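You operate a simulated robot arm through the tools that you are given. There is no shell and no other tool. Be economical: measure what you need, move in short steps, check, and stop when the job is done.

Carry out the task below with a simulated two-armed robot. There is one attempt and no reset: what you move stays moved.

TASK
Strap the narrow pallet tight, with the green and orange guards under the strap.
Fine: green on the edge next to the wide pallet, orange on the other edge, both before the strap is tight; stand the ratchet on the middle of the strap, hold it while you pump and stop once the slack is gone. Set down upright: ratchet.

Only the result counts: the job must be done as asked and must still hold three seconds after the hand-in. Knocking over, shifting, dropping, spilling or breaking anything else fails it.

THE ROBOT
Two 6-joint arms with two-finger parallel grippers on one trunk, on a base that drives. Base frame: it is fixed to the floor where the robot stands at the start and does not move with it; the origin is under the middle of the robot, x ahead of it, y to its left, z up. Units: mm, degrees, N and s.
The left shoulder is at the start at [60, 187, 1097], the right one opposite. With the tool pointing down near the work surface each hand reaches from about 100 to 600 mm from the robot's upright axis, wherever it stands, measured 20 degrees to its own side. Places, roughly: ratchet handle [900, -200, 900]. Payload 1.57 kg a hand.
Tool frame (each hand has its own): the origin (TCP) lies between the finger pads and is the grasp point; the fingertips stand 30 mm ahead of it; z points along the fingers, y is the line along which they close. The gripper opens to 110 mm. The fingers are 24 mm wide and 12 mm thick; the gripper's body (48 by 112 mm) begins 78 mm behind the TCP.
Orientation is that of the tool frame in the base frame, as [roll, pitch, yaw] about the fixed x, y, z axes, in that order (R = Rz(yaw) Ry(pitch) Rx(roll)). With the fingers straight down and closing along the base's y, the tool's x points along the base's -x, its y along +y and its z along -z.

THE INTERFACE
- The arms move only by the tool arm_command. It takes "left_targets", "right_targets" or both (then of equal length, played together; a hand with none holds still); each is a list of rows, each an object of numbers (a shift or turn left out is 0, a gripper value left out holds the last): "rx", "ry", "rz": the turn, a rotation vector about the base's x, y, z in degrees; "x", "y", "z": the shift along the base's x, y, z in mm; "jaw": the opening, from 0 (shut) to 1 (fully open). In form: [{"rx": .., "ry": .., "rz": .., "x": .., "y": .., "z": .., "jaw": ..}, ...]. A call has 1 to 8 rows; each row shifts and turns the commanded pose from where the row before left it. Each row takes 0.2 s and may step no farther than 50 mm and 8.6 degrees from the row before; otherwise, or with a gripper value out of range, the whole call is refused. A pose out of reach is approached as far as the arm can. The call stops where the force on the tool passes 40 N (or 10 N more than at its start, if that is more) or the arm is blocked; 0.2 s more then pass. The fingers move at their own pace (about 153 mm/s each) and stop on an object; they squeeze with about 22 N. The grip force told is the motor's: it shows also when the fingers shut on nothing. Time passes only in rows, and 0.2 s behind the last, so rows that do not move let the fingers close. It gives the time, the measured TCP pose, the force on the tool (base axes), the opening and the grip force at its end, in the units of the frame above (readings bear some noise), with the torque about the TCP (base axes, N m) and any sound that the robot's microphone picked up, and new pictures: "show" is both (left out), scene, wrist or none (wrist: the cameras of the hands that moved).
- Cameras (640 x 400 px; columns grow to the right, rows downward): "scene" is now at [10, -32.5, 1655.6]; the picture's right is [-0.30, -0.95, 0.00], its down [-0.70, 0.22, -0.68] and it looks along [0.65, -0.21, -0.73] (base axes); focal length 256 px, centre (320, 200). "left" rides on the left gripper at [70, -16, -141] in its tool frame; the picture's right is [0.23, 0.97, 0.00], its down [-0.86, 0.20, -0.48] and it looks along [-0.47, 0.11, 0.88] (tool axes); focal length 222 px, centre (320, 200). "right" rides on the right gripper at [70, 16, -141] in its tool frame; the picture's right is [-0.23, 0.97, 0.00], its down [-0.85, -0.20, -0.48] and it looks along [-0.47, -0.11, 0.88] (tool axes); focal length 222 px, centre (320, 200). There is no depth. A picture from a camera that has moved, and an enlarged one, comes with that camera's place and axes in the base frame and with its lens. The place of the scene camera against the robot may be out by one fixed shift of up to 25 mm in any direction.
- move_column(by): slides the trunk up (or, below 0, down) by that many mm; the arms and the scene camera ride with it, the base frame stays. It gives what a move gives, with no picture.
- base_move(legs): drives the robot by 1 to 6 legs, each [ahead, left, turn to the left] in mm, mm and degrees, along the robot's own axes; the way and the turn of a leg run together, so that a leg with both is an arc; at most 1500 mm and 180 degrees a leg. The arms and the cameras ride along, it lands a little off, and it stops where it bumps. It gives what a move gives, and a new picture of the scene camera.
- aim_head(pan, tilt): turns the head with the scene camera to pan (to the left, within 86 degrees either way) and tilt (down, from -29 to 69), counted from straight ahead of the robot. It gives what a move gives, and a new picture of the scene camera.
- inspect(camera, box): a new picture of the part [left, top, right, bottom] of that camera's present view, enlarged. The clock stands still meanwhile.
- finish_job(): hands the job in; it is judged then, once.

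Go step by step. Nothing tells you exact positions but the pictures and the camera data: compare them with the known pose of the tool, close in by small moves and look again before you grip or let go. The budget is 120 turns and 260 pictures, counting those below and the enlarged ones. Unless the task says otherwise, let go and move clear before handing in, and close with one line.

The tools are called after "Emit:" as name(argument=value, ...) on one line, values as JSON. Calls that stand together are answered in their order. arm_command: Moves the arms, as the interface text tells. Its arguments: {"type":"object","properties":{"left_targets":{"type":"array"},"right_targets":{"type":"array"},"show":{"type":"string","enum":["both","scene","wrist","none"]}},"required":[]} The other tools are called the same way: move_column (by) slides the trunk up or down; base_move (legs) drives the base; aim_head (pan, tilt) turns the head that bears the scene camera; inspect (camera, box) takes an enlarged picture of a part of a camera's view; finish_job () hands the job in.

At the start:

```text
t: 0.0
left_position: [450.2, 132.5, 1164.7]
left_tcp_rot: [-179.9, 0.0, 180.0]
left_force: [-0.1, -0.6, 0.3]
left_moment: [0.02, -0.01, 0.03]
left_gripper_width: 110.2
left_gripper_force: 0.0
right_position: [396.8, -301.2, 1216.7]
right_tcp_rot: [-180.0, 0.0, -179.9]
right_force: [-0.3, -0.4, 0.3]
right_moment: [0.0, -0.04, 0.0]
right_gripper_width: 110.1
right_gripper_force: 0.0
trunk travel left (down, up): [-725.0, 265.0]
robot x, y, heading: [-2.1, 1.9, -0.1]
head pan, tilt: [-17.5, 46.8]
```

scene: 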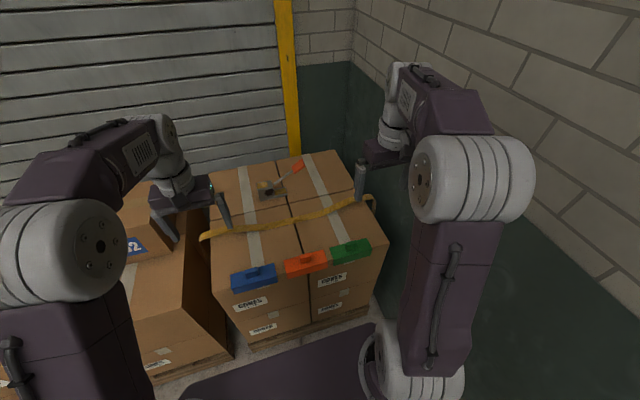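
right: 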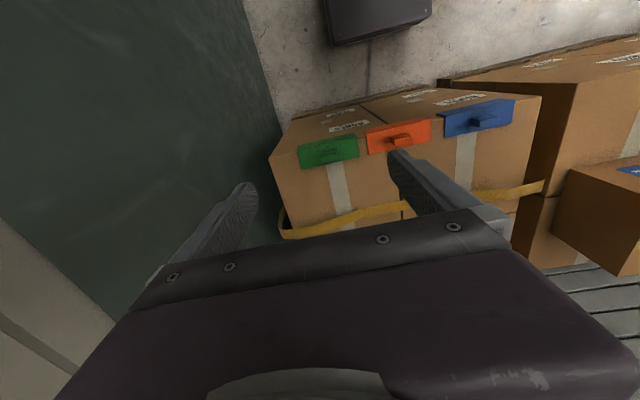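
left: 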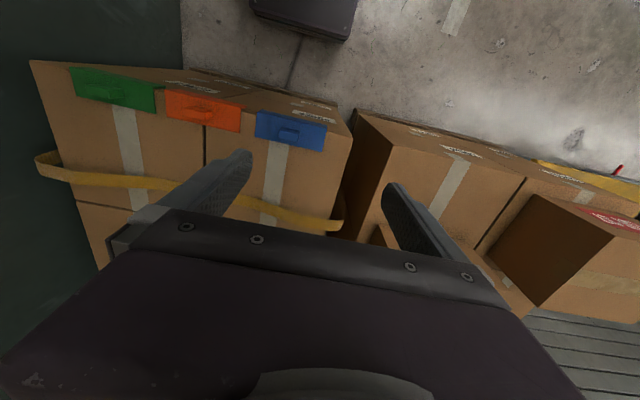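

I see the narrow pallet straight ahead with a loose yellow strap across it, blue/orange/green guards on the near edge and a ratchet farther back; the wide pallet is on the left. I look closer first.

Emit:
inspect(camera="scene", box=[190, 140, 400, 271])

Emit:
inspect(camera="left", box=[20, 40, 370, 260])

Emit:
inspect(camera="right", box=[250, 60, 570, 260])

```text
3.05 times, centred on (295, 206) of scene
camera zoom: at [10.0, -32.5, 1655.6], right [-0.3, -0.95, 0.0], down [-0.7, 0.22, -0.68], along [0.65, -0.21, -0.73], focal length 779 px, centre (396, 183)
```

zoom: 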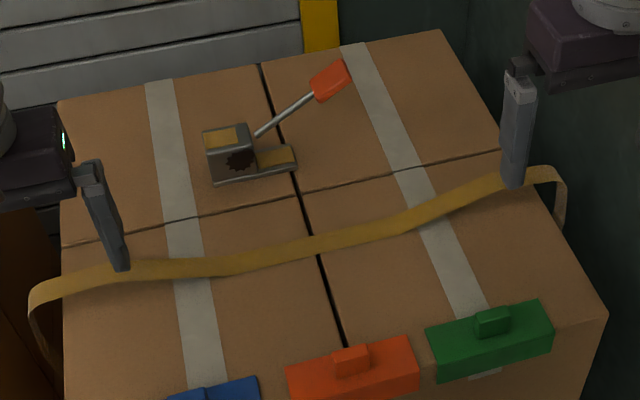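

```text
1.82 times, centred on (195, 150) of left
camera zoom: at [380.2, 115.3, 1306.5], right [-0.23, 0.97, 0.0], down [0.86, 0.2, 0.48], along [0.47, 0.11, -0.88], focal length 404 px, centre (547, 291)
```

zoom: 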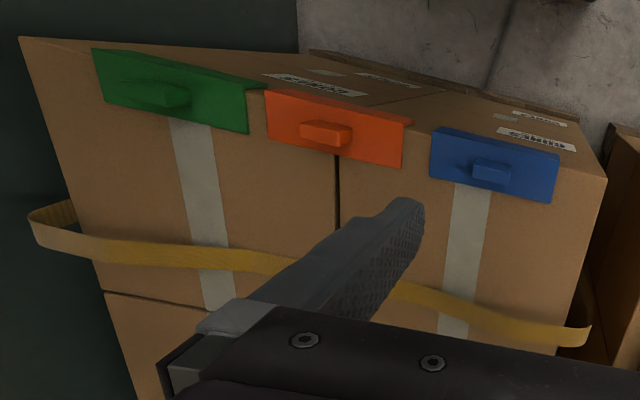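

```text
2.00 times, centred on (410, 160) of right
camera zoom: at [327.5, -284.9, 1358.5], right [0.23, 0.97, 0.0], down [0.86, -0.2, 0.48], along [0.47, -0.11, -0.88], focal length 444 px, centre (140, 280)
```

zoom: 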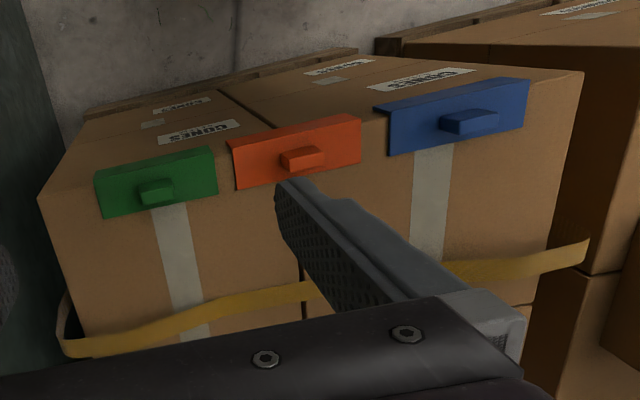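

The near top edge is about x=484, z≈775, spanning y≈-459…219; the strap is near x≈705. Knobs: green (505,-306), orange (501,-120). I drive closer.

Emit:
base_move(legs=[[140, -60, 0]])

Emit:
aim_head(pan=0, tilt=55)

```text
t: 1.4
left_position: [587.5, 73.8, 1164.6]
left_tcp_rot: [180.0, 0.2, 179.9]
left_force: [-0.3, 0.6, 0.6]
left_moment: [0.0, -0.02, 0.01]
left_gripper_width: 109.9
left_gripper_force: 0.1
right_position: [534.9, -360.9, 1216.7]
right_tcp_rot: [-180.0, 0.1, -180.0]
right_force: [0.5, 0.5, 0.1]
right_moment: [0.01, -0.06, -0.03]
right_gripper_width: 110.3
right_gripper_force: 0.1
trunk travel left (down, up): [-725.0, 265.0]
robot x, y, heading: [139.8, -62.2, 0.2]
head pan, tilt: [-17.5, 46.8]
camera scene: at [147.8, -91.2, 1655.7], right [-0.3, -0.95, 0.0], down [-0.69, 0.22, -0.69], along [0.65, -0.21, -0.73], focal length 256 px, centre (320, 200)
```

scene: 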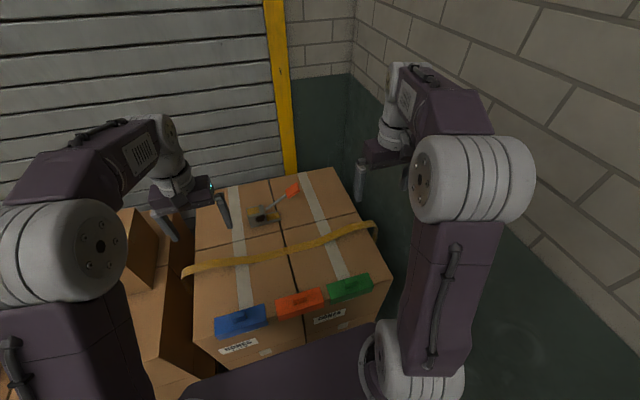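

```text
t: 2.2
left_position: [590.7, 72.2, 1164.9]
left_tcp_rot: [179.9, -0.1, -179.9]
left_force: [-0.2, 0.1, 0.1]
left_moment: [-0.02, 0.03, 0.0]
left_gripper_width: 110.1
left_gripper_force: 0.1
right_position: [537.6, -361.6, 1214.8]
right_tcp_rot: [180.0, 0.0, -180.0]
right_force: [-0.4, 0.2, 0.3]
right_moment: [0.0, 0.03, 0.01]
right_gripper_width: 110.2
right_gripper_force: 0.1
trunk travel left (down, up): [-725.0, 265.0]
robot x, y, heading: [139.6, -60.3, 0.1]
head pan, tilt: [0.0, 55.0]
camera scene: at [147.6, -68.9, 1644.8], right [0.0, -1.0, 0.0], down [-0.82, 0.0, -0.57], along [0.57, 0.0, -0.82], focal length 256 px, centre (320, 200)
```

scene: 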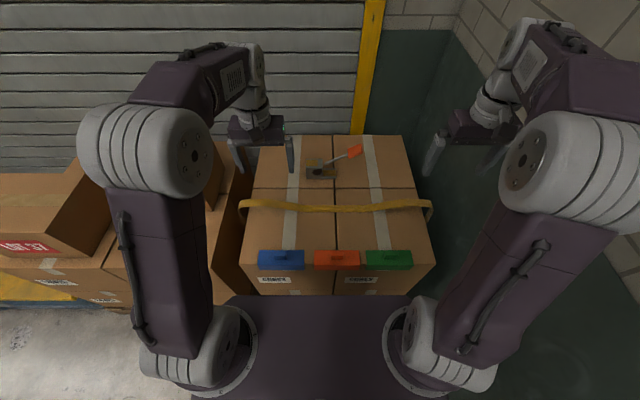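

The head now looks straight at the pallet. I zoom in on strap, ratchet and guards.

Emit:
inspect(camera="scene", box=[230, 125, 446, 260])

Emit:
inspect(camera="scene", box=[250, 230, 420, 300])

```text
2.96 times, centred on (338, 192) of scene
camera zoom: at [147.6, -68.9, 1644.8], right [0.0, -1.0, 0.0], down [-0.82, 0.0, -0.57], along [0.57, 0.0, -0.82], focal length 758 px, centre (267, 222)
```

zoom: 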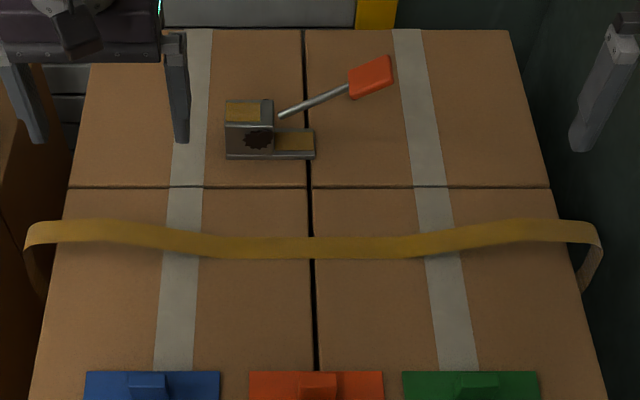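

```text
3.76 times, centred on (335, 265) of scene
camera zoom: at [147.6, -68.9, 1644.8], right [0.0, -1.0, 0.0], down [-0.82, 0.0, -0.57], along [0.57, 0.0, -0.82], focal length 963 px, centre (264, -45)
```

zoom: 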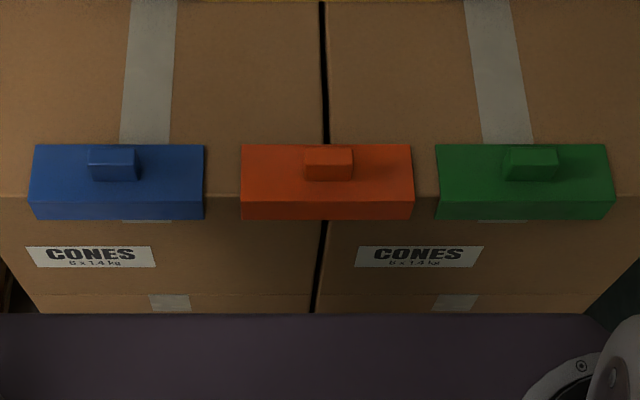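

Guards have ~40 mm knobs on top. I start with orange: right hand goes above it while turning -90° about z; left hand gets out of the way a little.

Emit:
arm_command(right_targets=[{"rz": -8.2, "x": -3, "y": 22, "z": -24}, {"rz": -8.2, "x": -3, "y": 22, "z": -24}, {"rz": -8.2, "x": -3, "y": 22, "z": -24}, {"rz": -8.2, "x": -3, "y": 22, "z": -24}, {"rz": -8.2, "x": -3, "y": 22, "z": -24}, {"rz": -8.2, "x": -3, "y": 22, "z": -24}, {"rz": -8.2, "x": -3, "y": 22, "z": -24}, {"rz": -8.2, "x": -3, "y": 22, "z": -24}], left_targets=[{"y": 15, "z": 10}, {"y": 15, "z": 10}, {"y": 15, "z": 10}, {"y": 15, "z": 10}, {"y": 15, "z": 10}, {}, {}, {}], show="none")

Emit:
arm_command(right_targets=[{"rz": -8.2, "x": -3, "y": 22, "z": -24}, {"rz": -8.2, "x": -3, "y": 22, "z": -24}, {"rz": -8.0, "x": -3, "y": 22, "z": -24}, {}])

```text
t: 4.0
left_position: [592.7, 150.0, 1215.4]
left_tcp_rot: [-180.0, 0.0, -179.9]
left_force: [0.2, 0.7, 0.2]
left_moment: [0.0, 0.01, 0.02]
left_gripper_width: 109.7
left_gripper_force: 0.1
right_position: [513.6, -184.3, 1025.4]
right_tcp_rot: [-179.9, 0.1, 114.4]
right_force: [0.4, 0.9, 0.2]
right_moment: [0.03, 0.02, 0.0]
right_gripper_width: 110.1
right_gripper_force: 0.0
trunk travel left (down, up): [-725.0, 265.0]
robot x, y, heading: [142.1, -57.7, -0.2]
head pan, tilt: [0.0, 55.0]
```

```text
t: 5.0
left_position: [590.9, 149.0, 1214.5]
left_tcp_rot: [180.0, 0.0, -180.0]
left_force: [-0.1, 0.0, 0.6]
left_moment: [-0.01, 0.02, -0.01]
left_gripper_width: 110.3
left_gripper_force: 0.0
right_position: [504.7, -118.0, 950.7]
right_tcp_rot: [180.0, 0.0, 90.1]
right_force: [0.8, -0.2, -0.2]
right_moment: [0.01, -0.05, -0.04]
right_gripper_width: 110.0
right_gripper_force: 0.1
trunk travel left (down, up): [-725.0, 265.0]
robot x, y, heading: [142.7, -58.3, -0.1]
head pan, tilt: [0.0, 55.0]
camera scene: at [146.4, -68.6, 1644.8], right [0.0, -1.0, 0.0], down [-0.82, 0.0, -0.57], along [0.57, 0.0, -0.82], focal length 256 px, centre (320, 200)
camera right: at [522.4, -49.4, 1094.2], right [0.97, -0.23, 0.0], down [-0.2, -0.85, 0.48], along [-0.11, -0.47, -0.88], focal length 222 px, centre (320, 200)
```

scene: 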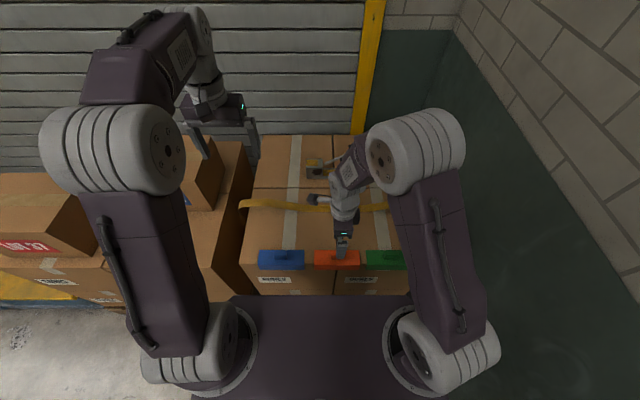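
right: 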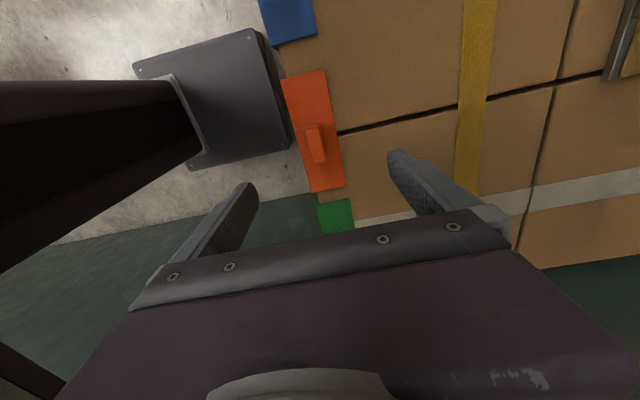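

Orange knob is at about (498,-125,~795). I lower over it in steps.

Emit:
arm_command(right_targets=[{"x": -7, "y": -7, "z": -30, "jaw": 0.55}, {"z": -35}, {"z": -35}, {}], show="wrist")

Emit:
inspect(camera="right", box=[200, 80, 440, 230])

Emit:
inspect(camera="scene", box=[250, 210, 430, 300])

```text
t: 6.0
left_position: [590.7, 148.5, 1214.5]
left_tcp_rot: [180.0, 0.0, 179.9]
left_force: [-0.8, 0.8, -0.3]
left_moment: [0.02, -0.01, 0.01]
left_gripper_width: 109.7
left_gripper_force: 0.0
right_position: [497.4, -127.2, 851.4]
right_tcp_rot: [-180.0, 0.0, 90.1]
right_force: [-0.8, -0.4, 0.0]
right_moment: [0.0, -0.01, -0.02]
right_gripper_width: 60.4
right_gripper_force: 0.0
trunk travel left (down, up): [-725.0, 265.0]
robot x, y, heading: [141.4, -62.5, -0.2]
head pan, tilt: [0.0, 55.0]
camera right: at [514.7, -58.1, 994.0], right [0.97, -0.23, 0.0], down [-0.2, -0.86, 0.48], along [-0.11, -0.47, -0.88], focal length 222 px, centre (320, 200)
```

right: 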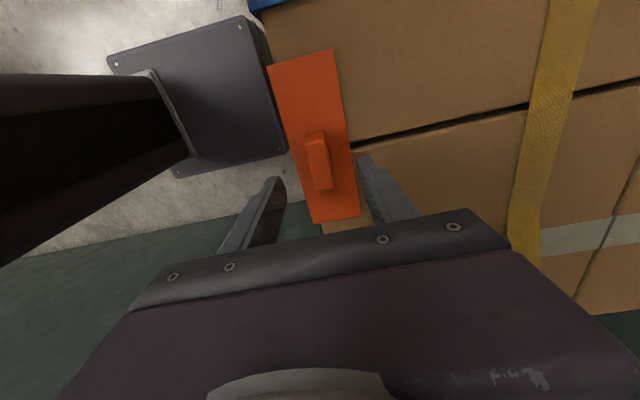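

```text
2.67 times, centred on (320, 155) of right
camera zoom: at [514.7, -58.1, 994.0], right [0.97, -0.23, 0.0], down [-0.2, -0.86, 0.48], along [-0.11, -0.47, -0.88], focal length 592 px, centre (320, 320)
```

zoom: 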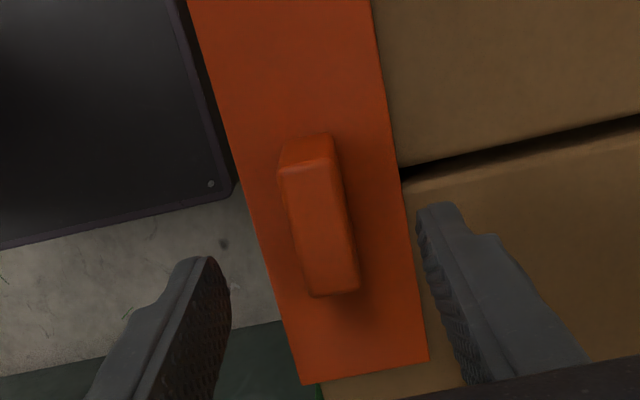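

```text
3.56 times, centred on (340, 255) of scene
camera zoom: at [146.1, -68.4, 1644.8], right [0.0, -1.0, 0.0], down [-0.82, 0.0, -0.57], along [0.57, 0.0, -0.82], focal length 909 px, centre (249, 4)
```

zoom: 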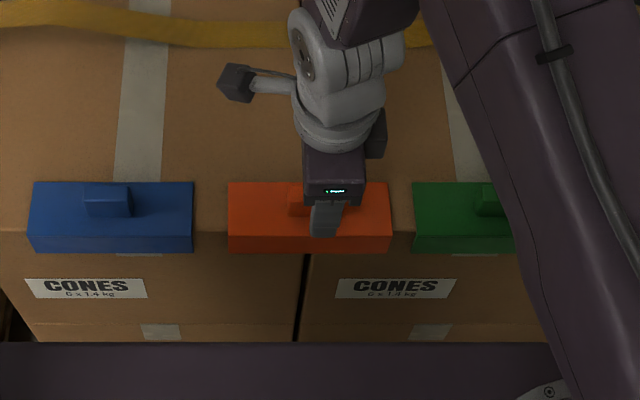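

Fingers straddle the knob in x and y. I descend slowly and watch force.

Emit:
arm_command(right_targets=[{"x": 2, "z": -15}, {"z": -12}, {"z": -6}, {}], show="wrist")

Emit:
inspect(camera="right", box=[200, 80, 440, 230])

```text
t: 7.0
left_position: [591.1, 149.8, 1215.8]
left_tcp_rot: [180.0, 0.0, 179.9]
left_force: [0.0, 0.0, -0.2]
left_moment: [0.03, 0.0, -0.03]
left_gripper_width: 109.9
left_gripper_force: 0.1
right_position: [500.6, -125.5, 819.9]
right_tcp_rot: [-179.9, 0.0, 89.9]
right_force: [0.5, 0.3, 0.1]
right_moment: [0.0, 0.01, 0.01]
right_gripper_width: 60.6
right_gripper_force: 0.1
trunk travel left (down, up): [-725.0, 265.0]
robot x, y, heading: [141.1, -55.1, -0.1]
head pan, tilt: [0.0, 55.0]
camera right: at [516.9, -56.8, 961.9], right [0.97, -0.23, 0.0], down [-0.2, -0.86, 0.48], along [-0.11, -0.47, -0.88], focal length 222 px, centre (320, 200)
```

right: 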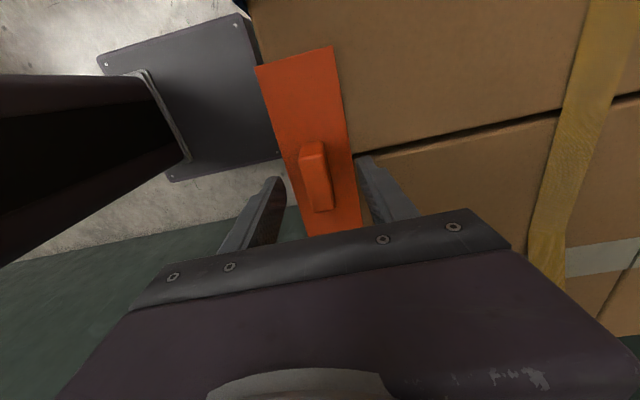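

```text
2.67 times, centred on (320, 155) of right
camera zoom: at [516.9, -56.8, 961.9], right [0.97, -0.23, 0.0], down [-0.2, -0.86, 0.48], along [-0.11, -0.47, -0.88], focal length 592 px, centre (320, 320)
```

zoom: 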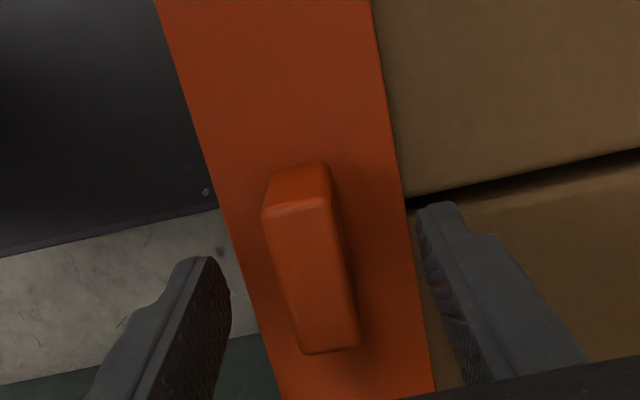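

Aligned; down a little more and close.

Emit:
arm_command(right_targets=[{"z": -3}, {"z": -2}, {"jaw": 0.1}, {}, {}], show="wrist")

```text
t: 8.2
left_position: [590.6, 148.9, 1215.0]
left_tcp_rot: [180.0, 0.1, 179.9]
left_force: [-0.6, 0.0, -0.6]
left_moment: [0.02, 0.0, 0.05]
left_gripper_width: 110.1
left_gripper_force: 0.0
right_position: [500.2, -125.9, 814.4]
right_tcp_rot: [180.0, 0.0, 90.0]
right_force: [-0.4, -0.3, 0.0]
right_moment: [0.01, 0.02, 0.02]
right_gripper_width: 17.3
right_gripper_force: 22.4
trunk travel left (down, up): [-725.0, 265.0]
robot x, y, heading: [143.1, -61.1, 0.1]
head pan, tilt: [0.0, 55.0]
camera right: at [516.3, -55.8, 956.6], right [0.97, -0.23, 0.0], down [-0.2, -0.85, 0.48], along [-0.11, -0.47, -0.88], focal length 222 px, centre (320, 200)
```

right: 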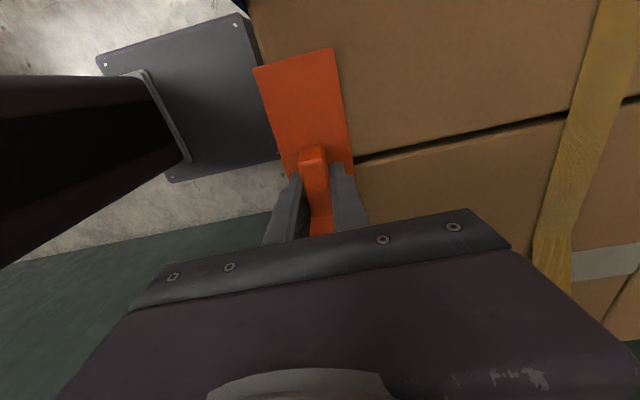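

Gripped (17 mm). Lift clear, then swing +90° and travel toward the right edge at safe height.

Emit:
arm_command(right_targets=[{"z": 15, "jaw": 0}, {"z": 25}, {"z": 40}, {"z": 40}, {}], show="both")

Emit:
base_move(legs=[[40, 0, 0]])

```text
t: 9.4
left_position: [591.4, 149.3, 1214.0]
left_tcp_rot: [-180.0, 0.0, -180.0]
left_force: [0.2, -0.3, 0.5]
left_moment: [-0.01, 0.02, 0.02]
left_gripper_width: 109.9
left_gripper_force: 0.1
right_position: [500.5, -126.7, 935.6]
right_tcp_rot: [-180.0, 0.1, 89.9]
right_force: [-0.4, -0.6, 0.3]
right_moment: [-0.01, -0.01, 0.0]
right_gripper_width: 0.1
right_gripper_force: 21.2
trunk travel left (down, up): [-725.0, 265.0]
robot x, y, heading: [138.2, -60.1, 0.1]
head pan, tilt: [0.0, 55.0]
camera scene: at [147.3, -68.2, 1644.7], right [0.0, -1.0, 0.0], down [-0.82, 0.0, -0.57], along [0.57, 0.0, -0.82], focal length 256 px, centre (320, 200)
camera right: at [517.5, -55.9, 1078.0], right [0.97, -0.23, 0.0], down [-0.2, -0.85, 0.48], along [-0.11, -0.47, -0.88], focal length 222 px, centre (320, 200)
```

scene: 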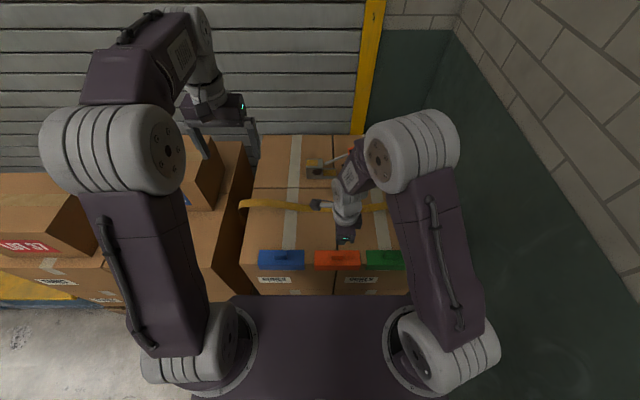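
right: 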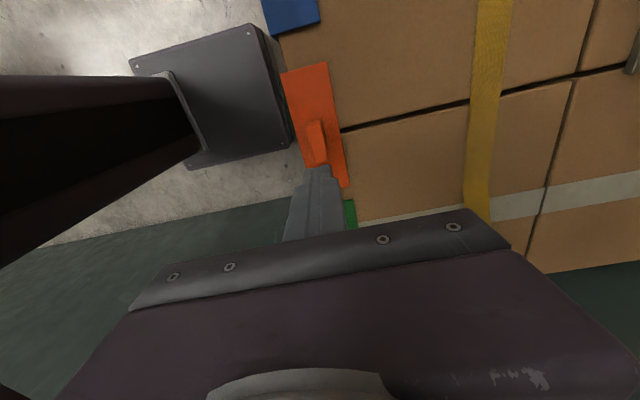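

```text
t: 10.3
left_position: [624.7, 148.9, 1216.8]
left_tcp_rot: [179.9, 0.3, -179.9]
left_force: [-0.1, -0.1, 0.6]
left_moment: [0.01, -0.07, -0.05]
left_gripper_width: 109.9
left_gripper_force: 0.0
right_position: [534.9, -125.3, 938.0]
right_tcp_rot: [179.7, 0.0, 90.0]
right_force: [-0.7, 0.6, 0.2]
right_moment: [0.01, -0.04, -0.02]
right_gripper_width: 0.0
right_gripper_force: 21.6
trunk travel left (down, up): [-725.0, 265.0]
robot x, y, heading: [181.2, -62.4, 0.0]
head pan, tilt: [0.0, 55.0]
camera scene: at [178.7, -68.3, 1644.8], right [0.0, -1.0, 0.0], down [-0.82, 0.0, -0.58], along [0.58, 0.0, -0.82], focal length 256 px, centre (320, 200)
```

scene: 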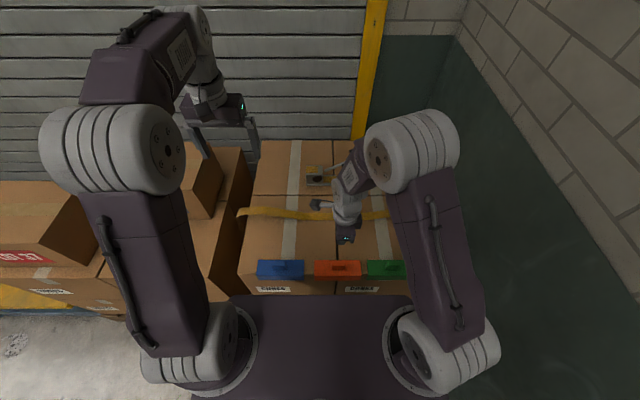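

The grip was too shallow; the guard slid out and stayed on its edge. I open, go back over it and descend further to contact.

Emit:
arm_command(right_targets=[{"x": -34, "y": 0, "jaw": 0.5}, {"z": -35}, {"z": -35}, {}], show="wrist")

Emit:
inspect(camera="right", box=[200, 40, 440, 190])

```text
t: 11.3
left_position: [628.2, 149.1, 1215.6]
left_tcp_rot: [-180.0, 0.2, -179.9]
left_force: [-1.0, 0.4, 0.6]
left_moment: [0.01, -0.02, -0.01]
left_gripper_width: 109.9
left_gripper_force: 0.0
right_position: [504.6, -127.3, 865.3]
right_tcp_rot: [179.8, 0.0, 90.0]
right_force: [0.9, -0.4, 0.3]
right_moment: [-0.01, -0.01, 0.03]
right_gripper_width: 55.1
right_gripper_force: 0.1
trunk travel left (down, up): [-725.0, 265.0]
robot x, y, heading: [176.4, -62.7, -0.0]
head pan, tilt: [0.0, 55.0]
camera right: at [521.7, -57.4, 1008.3], right [0.97, -0.23, 0.0], down [-0.2, -0.86, 0.48], along [-0.11, -0.47, -0.88], focal length 222 px, centre (320, 200)
```

right: 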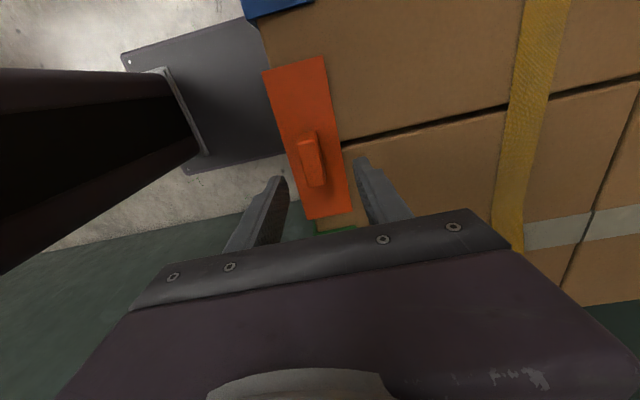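

```text
2.67 times, centred on (320, 115) of right
camera zoom: at [521.7, -57.4, 1008.3], right [0.97, -0.23, 0.0], down [-0.2, -0.86, 0.48], along [-0.11, -0.47, -0.88], focal length 592 px, centre (320, 427)
```

zoom: 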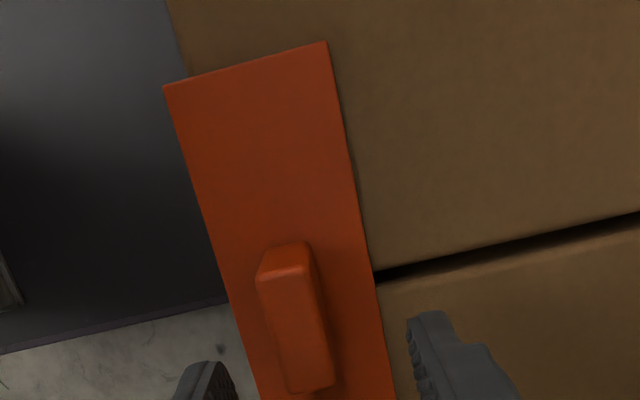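

Knob still at (498,-125). Descend to light contact and then close.

Emit:
arm_command(right_targets=[{"x": -6, "y": 1, "z": -30}, {"z": -15}, {"z": -6}, {"z": -4}, {"z": -3}, {"z": -3}, {"z": -3}], show="wrist")

```text
t: 12.5
left_position: [628.5, 149.7, 1216.0]
left_tcp_rot: [180.0, 0.2, 180.0]
left_force: [-0.5, 0.4, 1.1]
left_moment: [0.0, 0.03, 0.01]
left_gripper_width: 109.8
left_gripper_force: 0.1
right_position: [500.8, -124.4, 811.9]
right_tcp_rot: [179.8, 0.0, 89.8]
right_force: [-1.2, -4.6, 35.4]
right_moment: [-0.13, 1.03, -0.06]
right_gripper_width: 55.9
right_gripper_force: 0.3
trunk travel left (down, up): [-725.0, 265.0]
robot x, y, heading: [179.3, -58.3, -0.3]
head pan, tilt: [0.0, 55.0]
stopped in row 5 (right hand): the force on the tool passed its limit (the readings are from after the stop); the commanded pose is now the measured one
camera right: at [516.7, -55.1, 954.8], right [0.97, -0.23, 0.0], down [-0.2, -0.85, 0.48], along [-0.11, -0.47, -0.88], focal length 222 px, centre (320, 200)
```

right: 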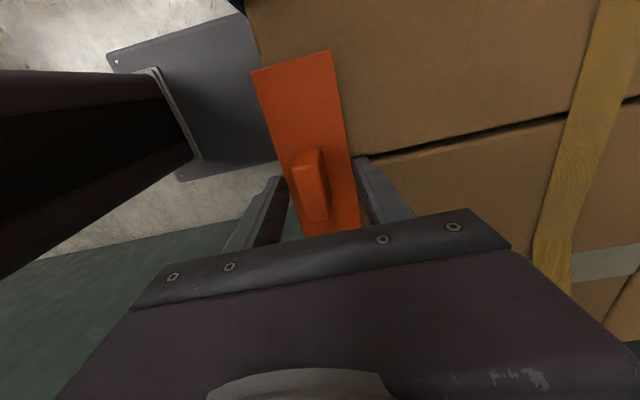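

Contact at tip height z≈782 (flange top). I back off 1 mm, close, and lift slowly to check the hold.

Emit:
arm_command(right_targets=[{"x": -2, "z": 1}, {"jaw": 0}, {}, {}, {}, {"z": 3}, {"z": 4}, {"z": 6}], show="wrist")

Emit:
inspect(camera="right", box=[200, 80, 440, 230])

```text
t: 14.3
left_position: [630.6, 148.2, 1213.4]
left_tcp_rot: [180.0, -0.1, 179.9]
left_force: [0.0, 0.3, 0.0]
left_moment: [0.01, 0.0, -0.03]
left_gripper_width: 110.0
left_gripper_force: 0.0
right_position: [499.3, -124.7, 824.7]
right_tcp_rot: [179.9, -0.1, 89.8]
right_force: [-0.8, 0.4, -0.8]
right_moment: [0.0, 0.01, 0.0]
right_gripper_width: 17.3
right_gripper_force: 21.8
trunk travel left (down, up): [-725.0, 265.0]
robot x, y, heading: [180.7, -61.6, 0.0]
head pan, tilt: [0.0, 55.0]
camera right: at [515.5, -54.7, 966.5], right [0.97, -0.23, 0.0], down [-0.2, -0.85, 0.48], along [-0.11, -0.47, -0.88], focal length 222 px, centre (320, 200)
```

right: 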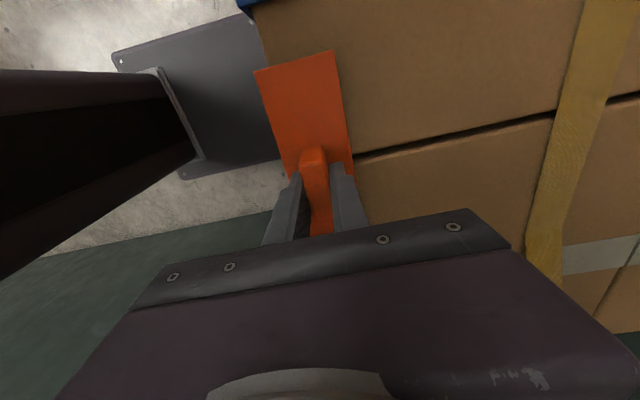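

```text
2.67 times, centred on (320, 155) of right
camera zoom: at [515.5, -54.7, 966.5], right [0.97, -0.23, 0.0], down [-0.2, -0.85, 0.48], along [-0.11, -0.47, -0.88], focal length 592 px, centre (320, 320)
```

zoom: 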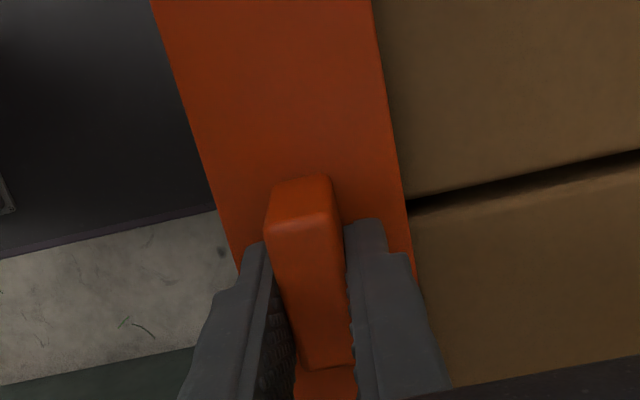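

Still holding at 17.3 mm. Continue lifting gently.

Emit:
arm_command(right_targets=[{"z": 6}, {"z": 8}, {"z": 10}, {"z": 12}, {"z": 14}, {}], show="wrist")

```text
t: 15.7
left_position: [631.7, 149.6, 1215.2]
left_tcp_rot: [180.0, -0.1, 179.9]
left_force: [-1.1, 0.1, 1.2]
left_moment: [-0.03, -0.01, -0.06]
left_gripper_width: 110.1
left_gripper_force: 0.0
right_position: [499.9, -123.1, 874.4]
right_tcp_rot: [179.9, 0.0, 89.9]
right_force: [-0.3, -0.8, -1.1]
right_moment: [-0.04, 0.03, 0.04]
right_gripper_width: 17.5
right_gripper_force: 22.5
trunk travel left (down, up): [-725.0, 265.0]
robot x, y, heading: [181.6, -58.7, -0.0]
head pan, tilt: [0.0, 55.0]
camera right: at [516.6, -53.9, 1016.9], right [0.97, -0.23, 0.0], down [-0.2, -0.86, 0.48], along [-0.11, -0.47, -0.88], focal length 222 px, centre (320, 200)
```

right: 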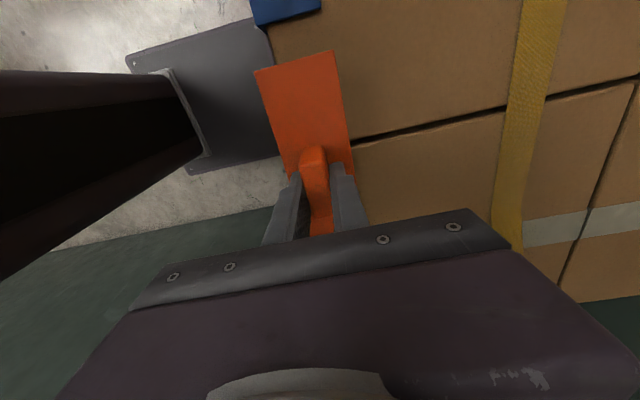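

Held well now. Raise and swing to above the right edge, in gentle steps.

Emit:
arm_command(right_targets=[{"z": 12}, {"rz": 4, "x": 4, "y": -10, "z": 15}, {"rz": 8, "x": 8, "y": -20, "z": 15}, {"rz": 8, "x": 10, "y": -28, "z": 10}, {"rz": 8, "x": 10, "y": -30}, {"rz": 8, "x": 10, "y": -30}, {"rz": 8, "x": 10, "y": -30}, {"rz": 8, "x": 10, "y": -30}], show="none")

Emit:
arm_command(right_targets=[{"rz": 8, "x": 10, "y": -30}, {"rz": 8, "x": 10, "y": -30}, {"rz": 8, "x": 10, "y": -30}, {"rz": 8, "x": 8, "y": -30}, {"rz": 6, "x": 5, "y": -22}, {"rz": 0, "x": 5, "y": -14}, {}])

```text
t: 17.5
left_position: [631.1, 146.6, 1214.1]
left_tcp_rot: [179.9, 0.1, 179.9]
left_force: [0.4, 0.1, 0.4]
left_moment: [0.01, 0.02, -0.03]
left_gripper_width: 109.8
left_gripper_force: 0.1
right_position: [561.9, -302.8, 926.6]
right_tcp_rot: [179.9, -0.1, 142.0]
right_force: [0.9, 1.0, -0.5]
right_moment: [0.03, 0.02, 0.01]
right_gripper_width: 17.3
right_gripper_force: 22.2
trunk travel left (down, up): [-725.0, 265.0]
robot x, y, heading: [180.8, -56.5, 0.2]
head pan, tilt: [0.0, 55.0]
```

```text
t: 19.1
left_position: [630.4, 148.7, 1215.0]
left_tcp_rot: [179.9, 0.0, 179.9]
left_force: [-0.1, -0.3, -0.1]
left_moment: [0.0, 0.04, -0.02]
left_gripper_width: 110.0
left_gripper_force: 0.0
right_position: [610.3, -457.9, 926.9]
right_tcp_rot: [-180.0, -0.1, -179.9]
right_force: [0.9, 0.1, -0.4]
right_moment: [-0.02, 0.0, -0.01]
right_gripper_width: 17.6
right_gripper_force: 22.0
trunk travel left (down, up): [-725.0, 265.0]
robot x, y, heading: [179.1, -62.9, -0.2]
head pan, tilt: [0.0, 55.0]
camera scene: at [186.4, -68.4, 1644.8], right [0.0, -1.0, 0.0], down [-0.82, 0.0, -0.57], along [0.57, 0.0, -0.82], focal length 256 px, centre (320, 200)
camera right: at [541.4, -441.9, 1069.2], right [0.23, 0.97, 0.0], down [0.86, -0.2, 0.48], along [0.47, -0.11, -0.88], focal length 222 px, centre (320, 200)
```

scene: 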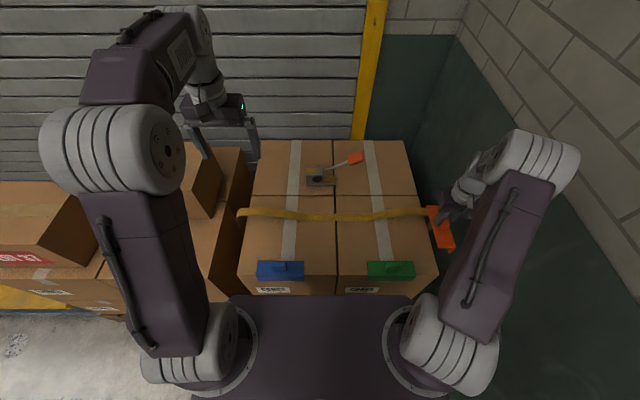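
right: 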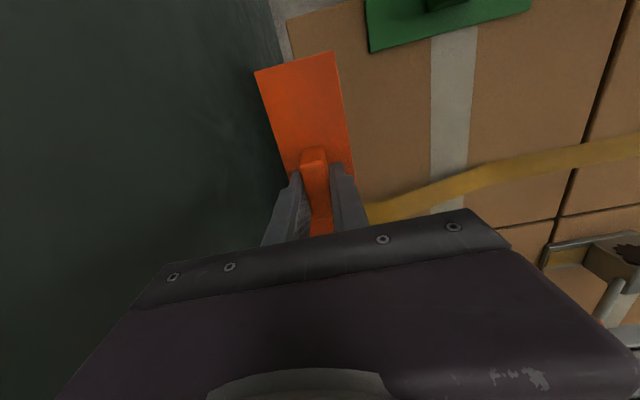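

Emit:
inspect(camera="scene", box=[370, 180, 498, 260])

Emit:
inspect(camera="right", box=[240, 60, 560, 260])

```text
5.00 times, centred on (434, 220) of scene
camera zoom: at [186.4, -68.4, 1644.8], right [0.0, -1.0, 0.0], down [-0.82, 0.0, -0.57], along [0.57, 0.0, -0.82], focal length 1278 px, centre (-250, 100)
```

zoom: 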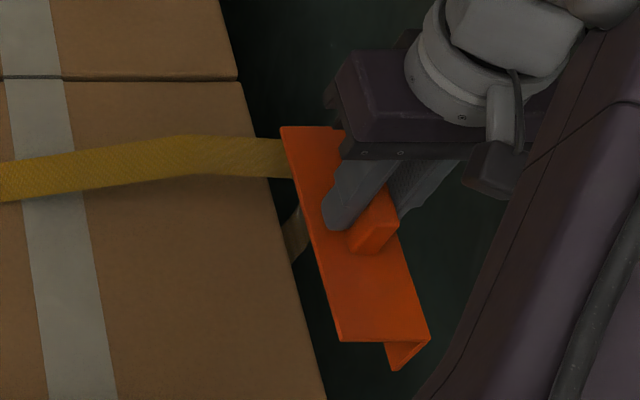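

```text
2.00 times, centred on (400, 160) of right
camera zoom: at [541.4, -441.9, 1069.2], right [0.23, 0.97, 0.0], down [0.86, -0.2, 0.48], along [0.47, -0.11, -0.88], focal length 444 px, centre (160, 280)
```

zoom: 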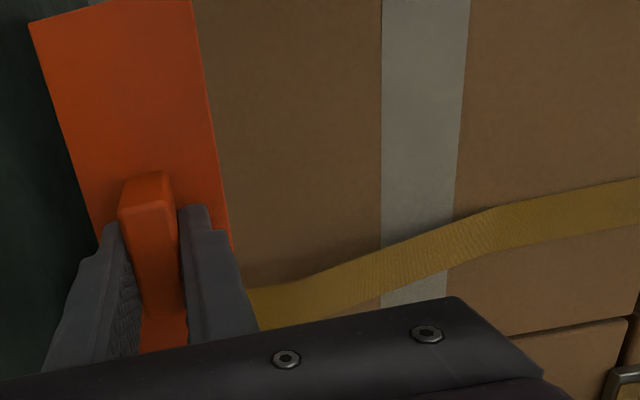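

Edge is at y≈-460; orange's leg faces the wall as wanted. I back off in x, lower just outside the strap, then slide under it.

Emit:
arm_command(right_targets=[{"x": -8, "y": 5, "z": -10}, {"x": -8, "y": 5, "z": -20}, {"z": -25}, {"z": -25}, {"z": -12}, {"z": -5}, {}], show="both")

Emit:
inspect(camera="scene", box=[370, 180, 498, 260])

```text
t: 20.7
left_position: [630.0, 148.5, 1215.1]
left_tcp_rot: [-179.9, 0.0, 180.0]
left_force: [-0.4, 0.1, 0.1]
left_moment: [0.0, 0.0, 0.03]
left_gripper_width: 110.1
left_gripper_force: 0.1
right_position: [593.3, -447.7, 829.3]
right_tcp_rot: [179.9, -0.1, 179.9]
right_force: [1.0, -0.2, -0.8]
right_moment: [-0.02, 0.01, -0.02]
right_gripper_width: 17.6
right_gripper_force: 22.1
trunk travel left (down, up): [-725.0, 265.0]
robot x, y, heading: [180.4, -60.6, 0.0]
head pan, tilt: [0.0, 55.0]
camera scene: at [186.4, -68.5, 1644.8], right [0.0, -1.0, 0.0], down [-0.82, 0.0, -0.57], along [0.57, 0.0, -0.82], focal length 256 px, centre (320, 200)
camera right: at [524.8, -431.6, 972.4], right [0.23, 0.97, 0.0], down [0.86, -0.2, 0.48], along [0.47, -0.11, -0.88], focal length 222 px, centre (320, 200)
```

scene: 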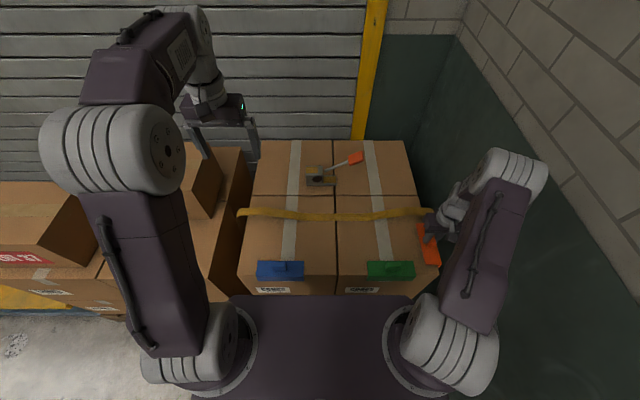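
right: 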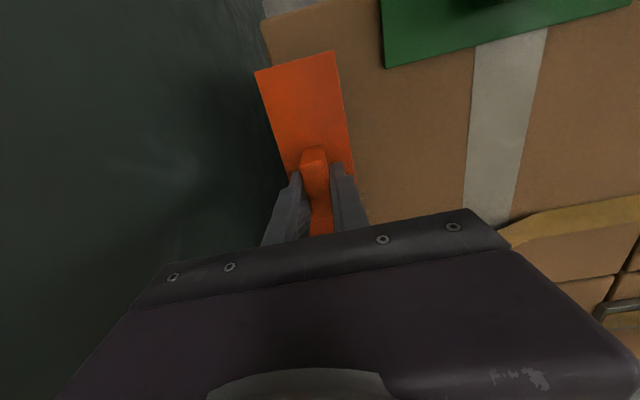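

```text
5.00 times, centred on (434, 220) of scene
camera zoom: at [186.4, -68.5, 1644.8], right [0.0, -1.0, 0.0], down [-0.82, 0.0, -0.57], along [0.57, 0.0, -0.82], focal length 1278 px, centre (-250, 100)
```

zoom: 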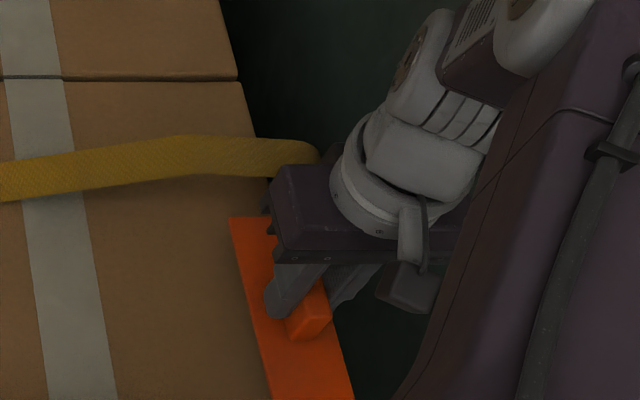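

Guard hovers over the edge in front of the strap. Lower to near contact, then slide +x beneath it.

Emit:
arm_command(right_targets=[{"z": -7}, {"z": -6}, {"x": 8}, {"x": 14}, {"x": 16}, {"x": 16}, {"x": 12}, {"x": 5}], show="both")

Emit:
inspect(camera="scene", box=[370, 180, 498, 260])

```text
t: 22.5
left_position: [630.9, 149.0, 1213.8]
left_tcp_rot: [-180.0, -0.1, 180.0]
left_force: [0.1, -0.3, 0.7]
left_moment: [0.01, 0.0, 0.01]
left_gripper_width: 110.0
left_gripper_force: 0.1
right_position: [665.0, -448.7, 817.0]
right_tcp_rot: [179.8, 0.1, 179.9]
right_force: [-0.2, -0.6, 0.0]
right_moment: [0.0, 0.0, 0.01]
right_gripper_width: 17.4
right_gripper_force: 21.8
trunk travel left (down, up): [-725.0, 265.0]
robot x, y, heading: [178.3, -56.1, 0.3]
head pan, tilt: [0.0, 55.0]
camera scene: at [186.4, -68.5, 1644.8], right [0.0, -1.0, 0.0], down [-0.82, 0.0, -0.57], along [0.57, 0.0, -0.82], focal length 256 px, centre (320, 200)
camera right: at [595.8, -432.5, 959.9], right [0.23, 0.97, 0.0], down [0.86, -0.2, 0.48], along [0.47, -0.11, -0.88], focal length 222 px, centre (320, 200)
```

scene: 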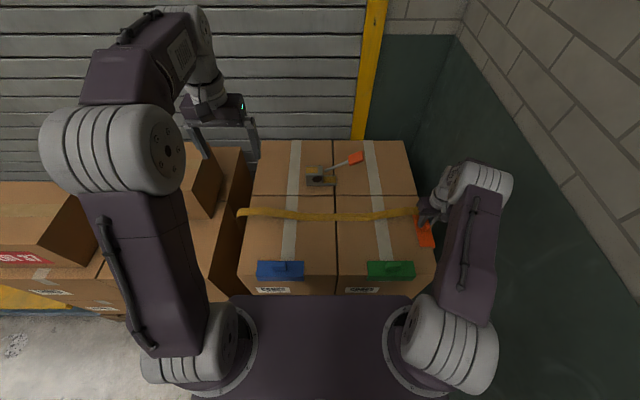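
right: 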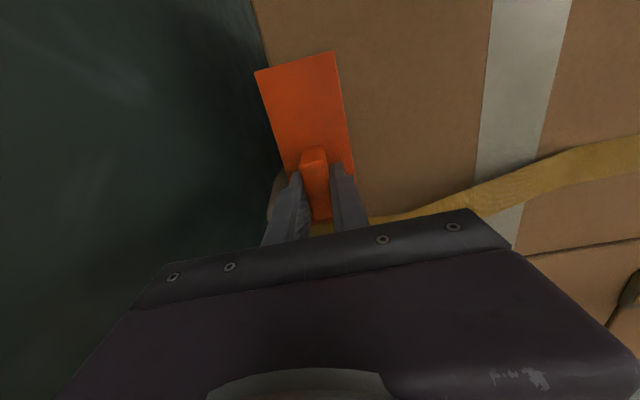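

```text
5.00 times, centred on (434, 220) of scene
camera zoom: at [186.4, -68.5, 1644.8], right [0.0, -1.0, 0.0], down [-0.82, 0.0, -0.57], along [0.57, 0.0, -0.82], focal length 1278 px, centre (-250, 100)
```

zoom: 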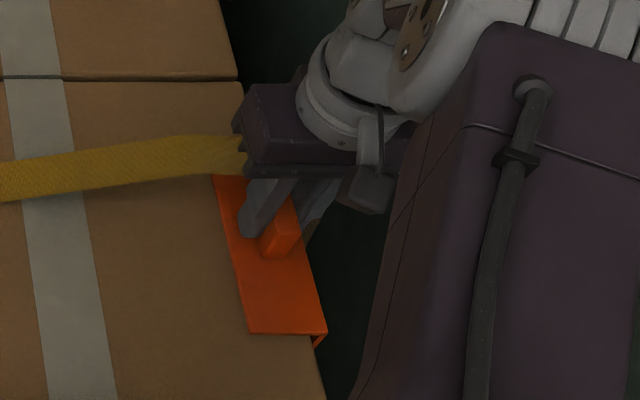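

The strap now crosses above the far half of the orange guard. I nudge it inward to sit flush and set it down.

Emit:
arm_command(right_targets=[{"y": 4}, {"y": 3}, {"y": 3}, {"z": -3}, {}], show="wrist")

Emit:
inspect(camera="right", box=[240, 40, 480, 250])

```text
t: 23.7
left_position: [629.1, 145.3, 1216.7]
left_tcp_rot: [179.8, 0.1, 179.9]
left_force: [-0.6, -0.3, -0.3]
left_moment: [0.03, -0.02, 0.01]
left_gripper_width: 110.1
left_gripper_force: 0.0
right_position: [665.6, -442.2, 815.9]
right_tcp_rot: [-180.0, 0.3, 179.9]
right_force: [-0.1, -28.9, 16.9]
right_moment: [-0.88, 0.58, -0.04]
right_gripper_width: 17.7
right_gripper_force: 21.9
trunk travel left (down, up): [-725.0, 265.0]
robot x, y, heading: [181.2, -59.0, -0.2]
head pan, tilt: [0.0, 55.0]
camera right: at [594.7, -426.8, 958.0], right [0.23, 0.97, 0.0], down [0.85, -0.2, 0.48], along [0.47, -0.11, -0.88], focal length 222 px, centre (320, 200)
```

right: 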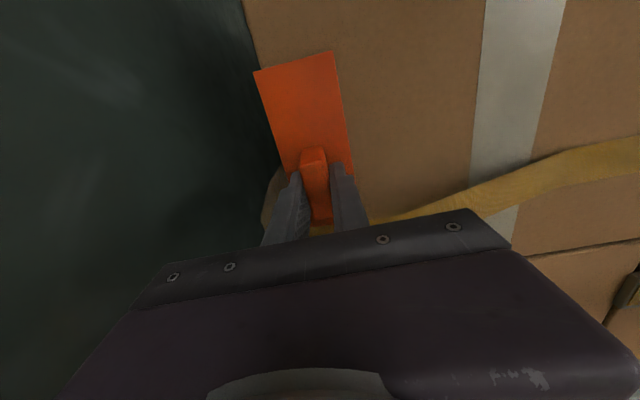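

```text
1.90 times, centred on (360, 145) of right
camera zoom: at [594.7, -426.8, 958.0], right [0.23, 0.97, 0.0], down [0.85, -0.2, 0.48], along [0.47, -0.11, -0.88], focal length 423 px, centre (244, 305)
```

zoom: 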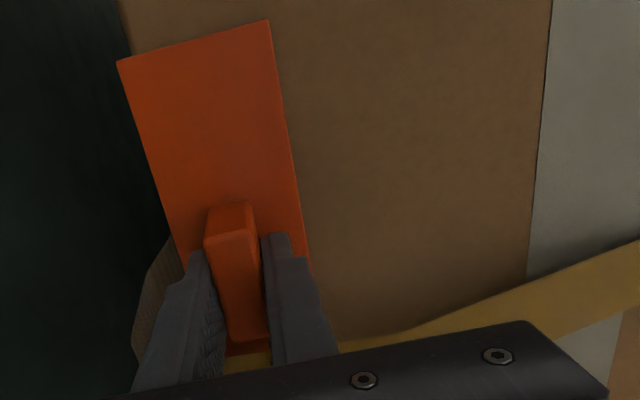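

It is flush (29 N side load). I relax, open, and lift straight up.

Emit:
arm_command(right_targets=[{"y": -3, "z": 1}, {}, {"jaw": 0.4}, {}, {"z": 10}, {"z": 30}, {"z": 40}, {"z": 40}], show="both")

Emit:
inspect(camera="scene", box=[370, 180, 498, 260])

```text
t: 25.5
left_position: [630.3, 150.0, 1214.7]
left_tcp_rot: [-180.0, 0.1, 180.0]
left_force: [0.5, -0.6, -0.1]
left_moment: [-0.01, -0.02, 0.0]
left_gripper_width: 110.1
left_gripper_force: 0.1
right_position: [664.1, -440.7, 934.4]
right_tcp_rot: [180.0, -0.1, 179.8]
right_force: [-0.7, 0.4, -0.4]
right_moment: [-0.01, 0.01, 0.0]
right_gripper_width: 43.9
right_gripper_force: 0.0
trunk travel left (down, up): [-725.0, 265.0]
robot x, y, heading: [178.5, -60.5, -0.1]
head pan, tilt: [0.0, 55.0]
camera scene: at [185.5, -67.5, 1644.7], right [0.0, -1.0, 0.0], down [-0.82, 0.0, -0.57], along [0.57, 0.0, -0.82], focal length 256 px, centre (320, 200)
camera right: at [595.1, -425.0, 1077.6], right [0.23, 0.97, 0.0], down [0.86, -0.2, 0.48], along [0.46, -0.11, -0.88], focal length 222 px, centre (320, 200)
```

scene: 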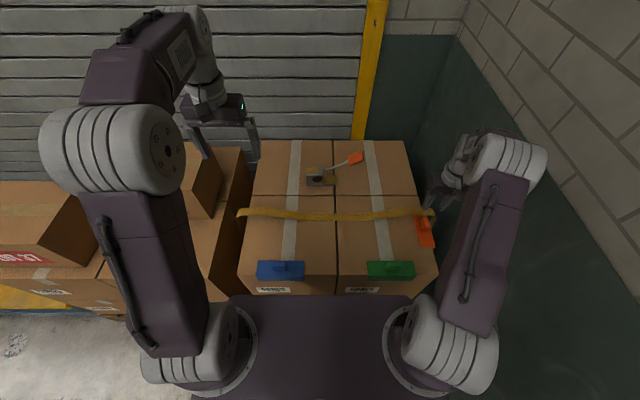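
right: 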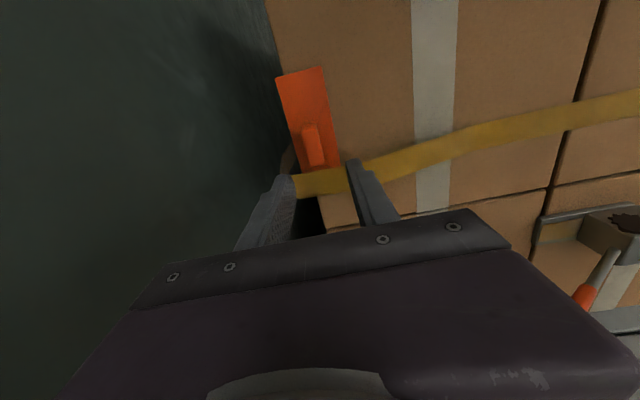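

```text
5.00 times, centred on (434, 220) of scene
camera zoom: at [185.5, -67.5, 1644.7], right [0.0, -1.0, 0.0], down [-0.82, 0.0, -0.57], along [0.57, 0.0, -0.82], focal length 1278 px, centre (-250, 100)
```

zoom: 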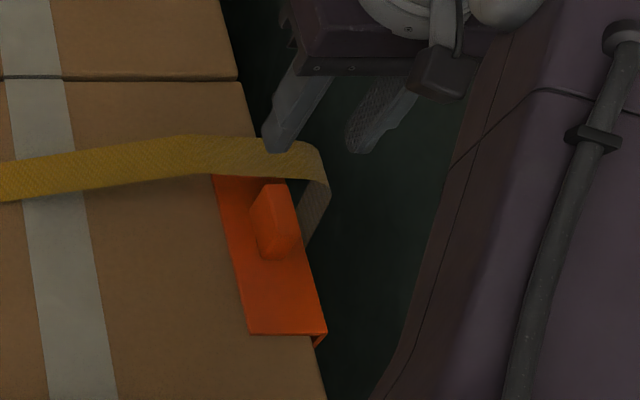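

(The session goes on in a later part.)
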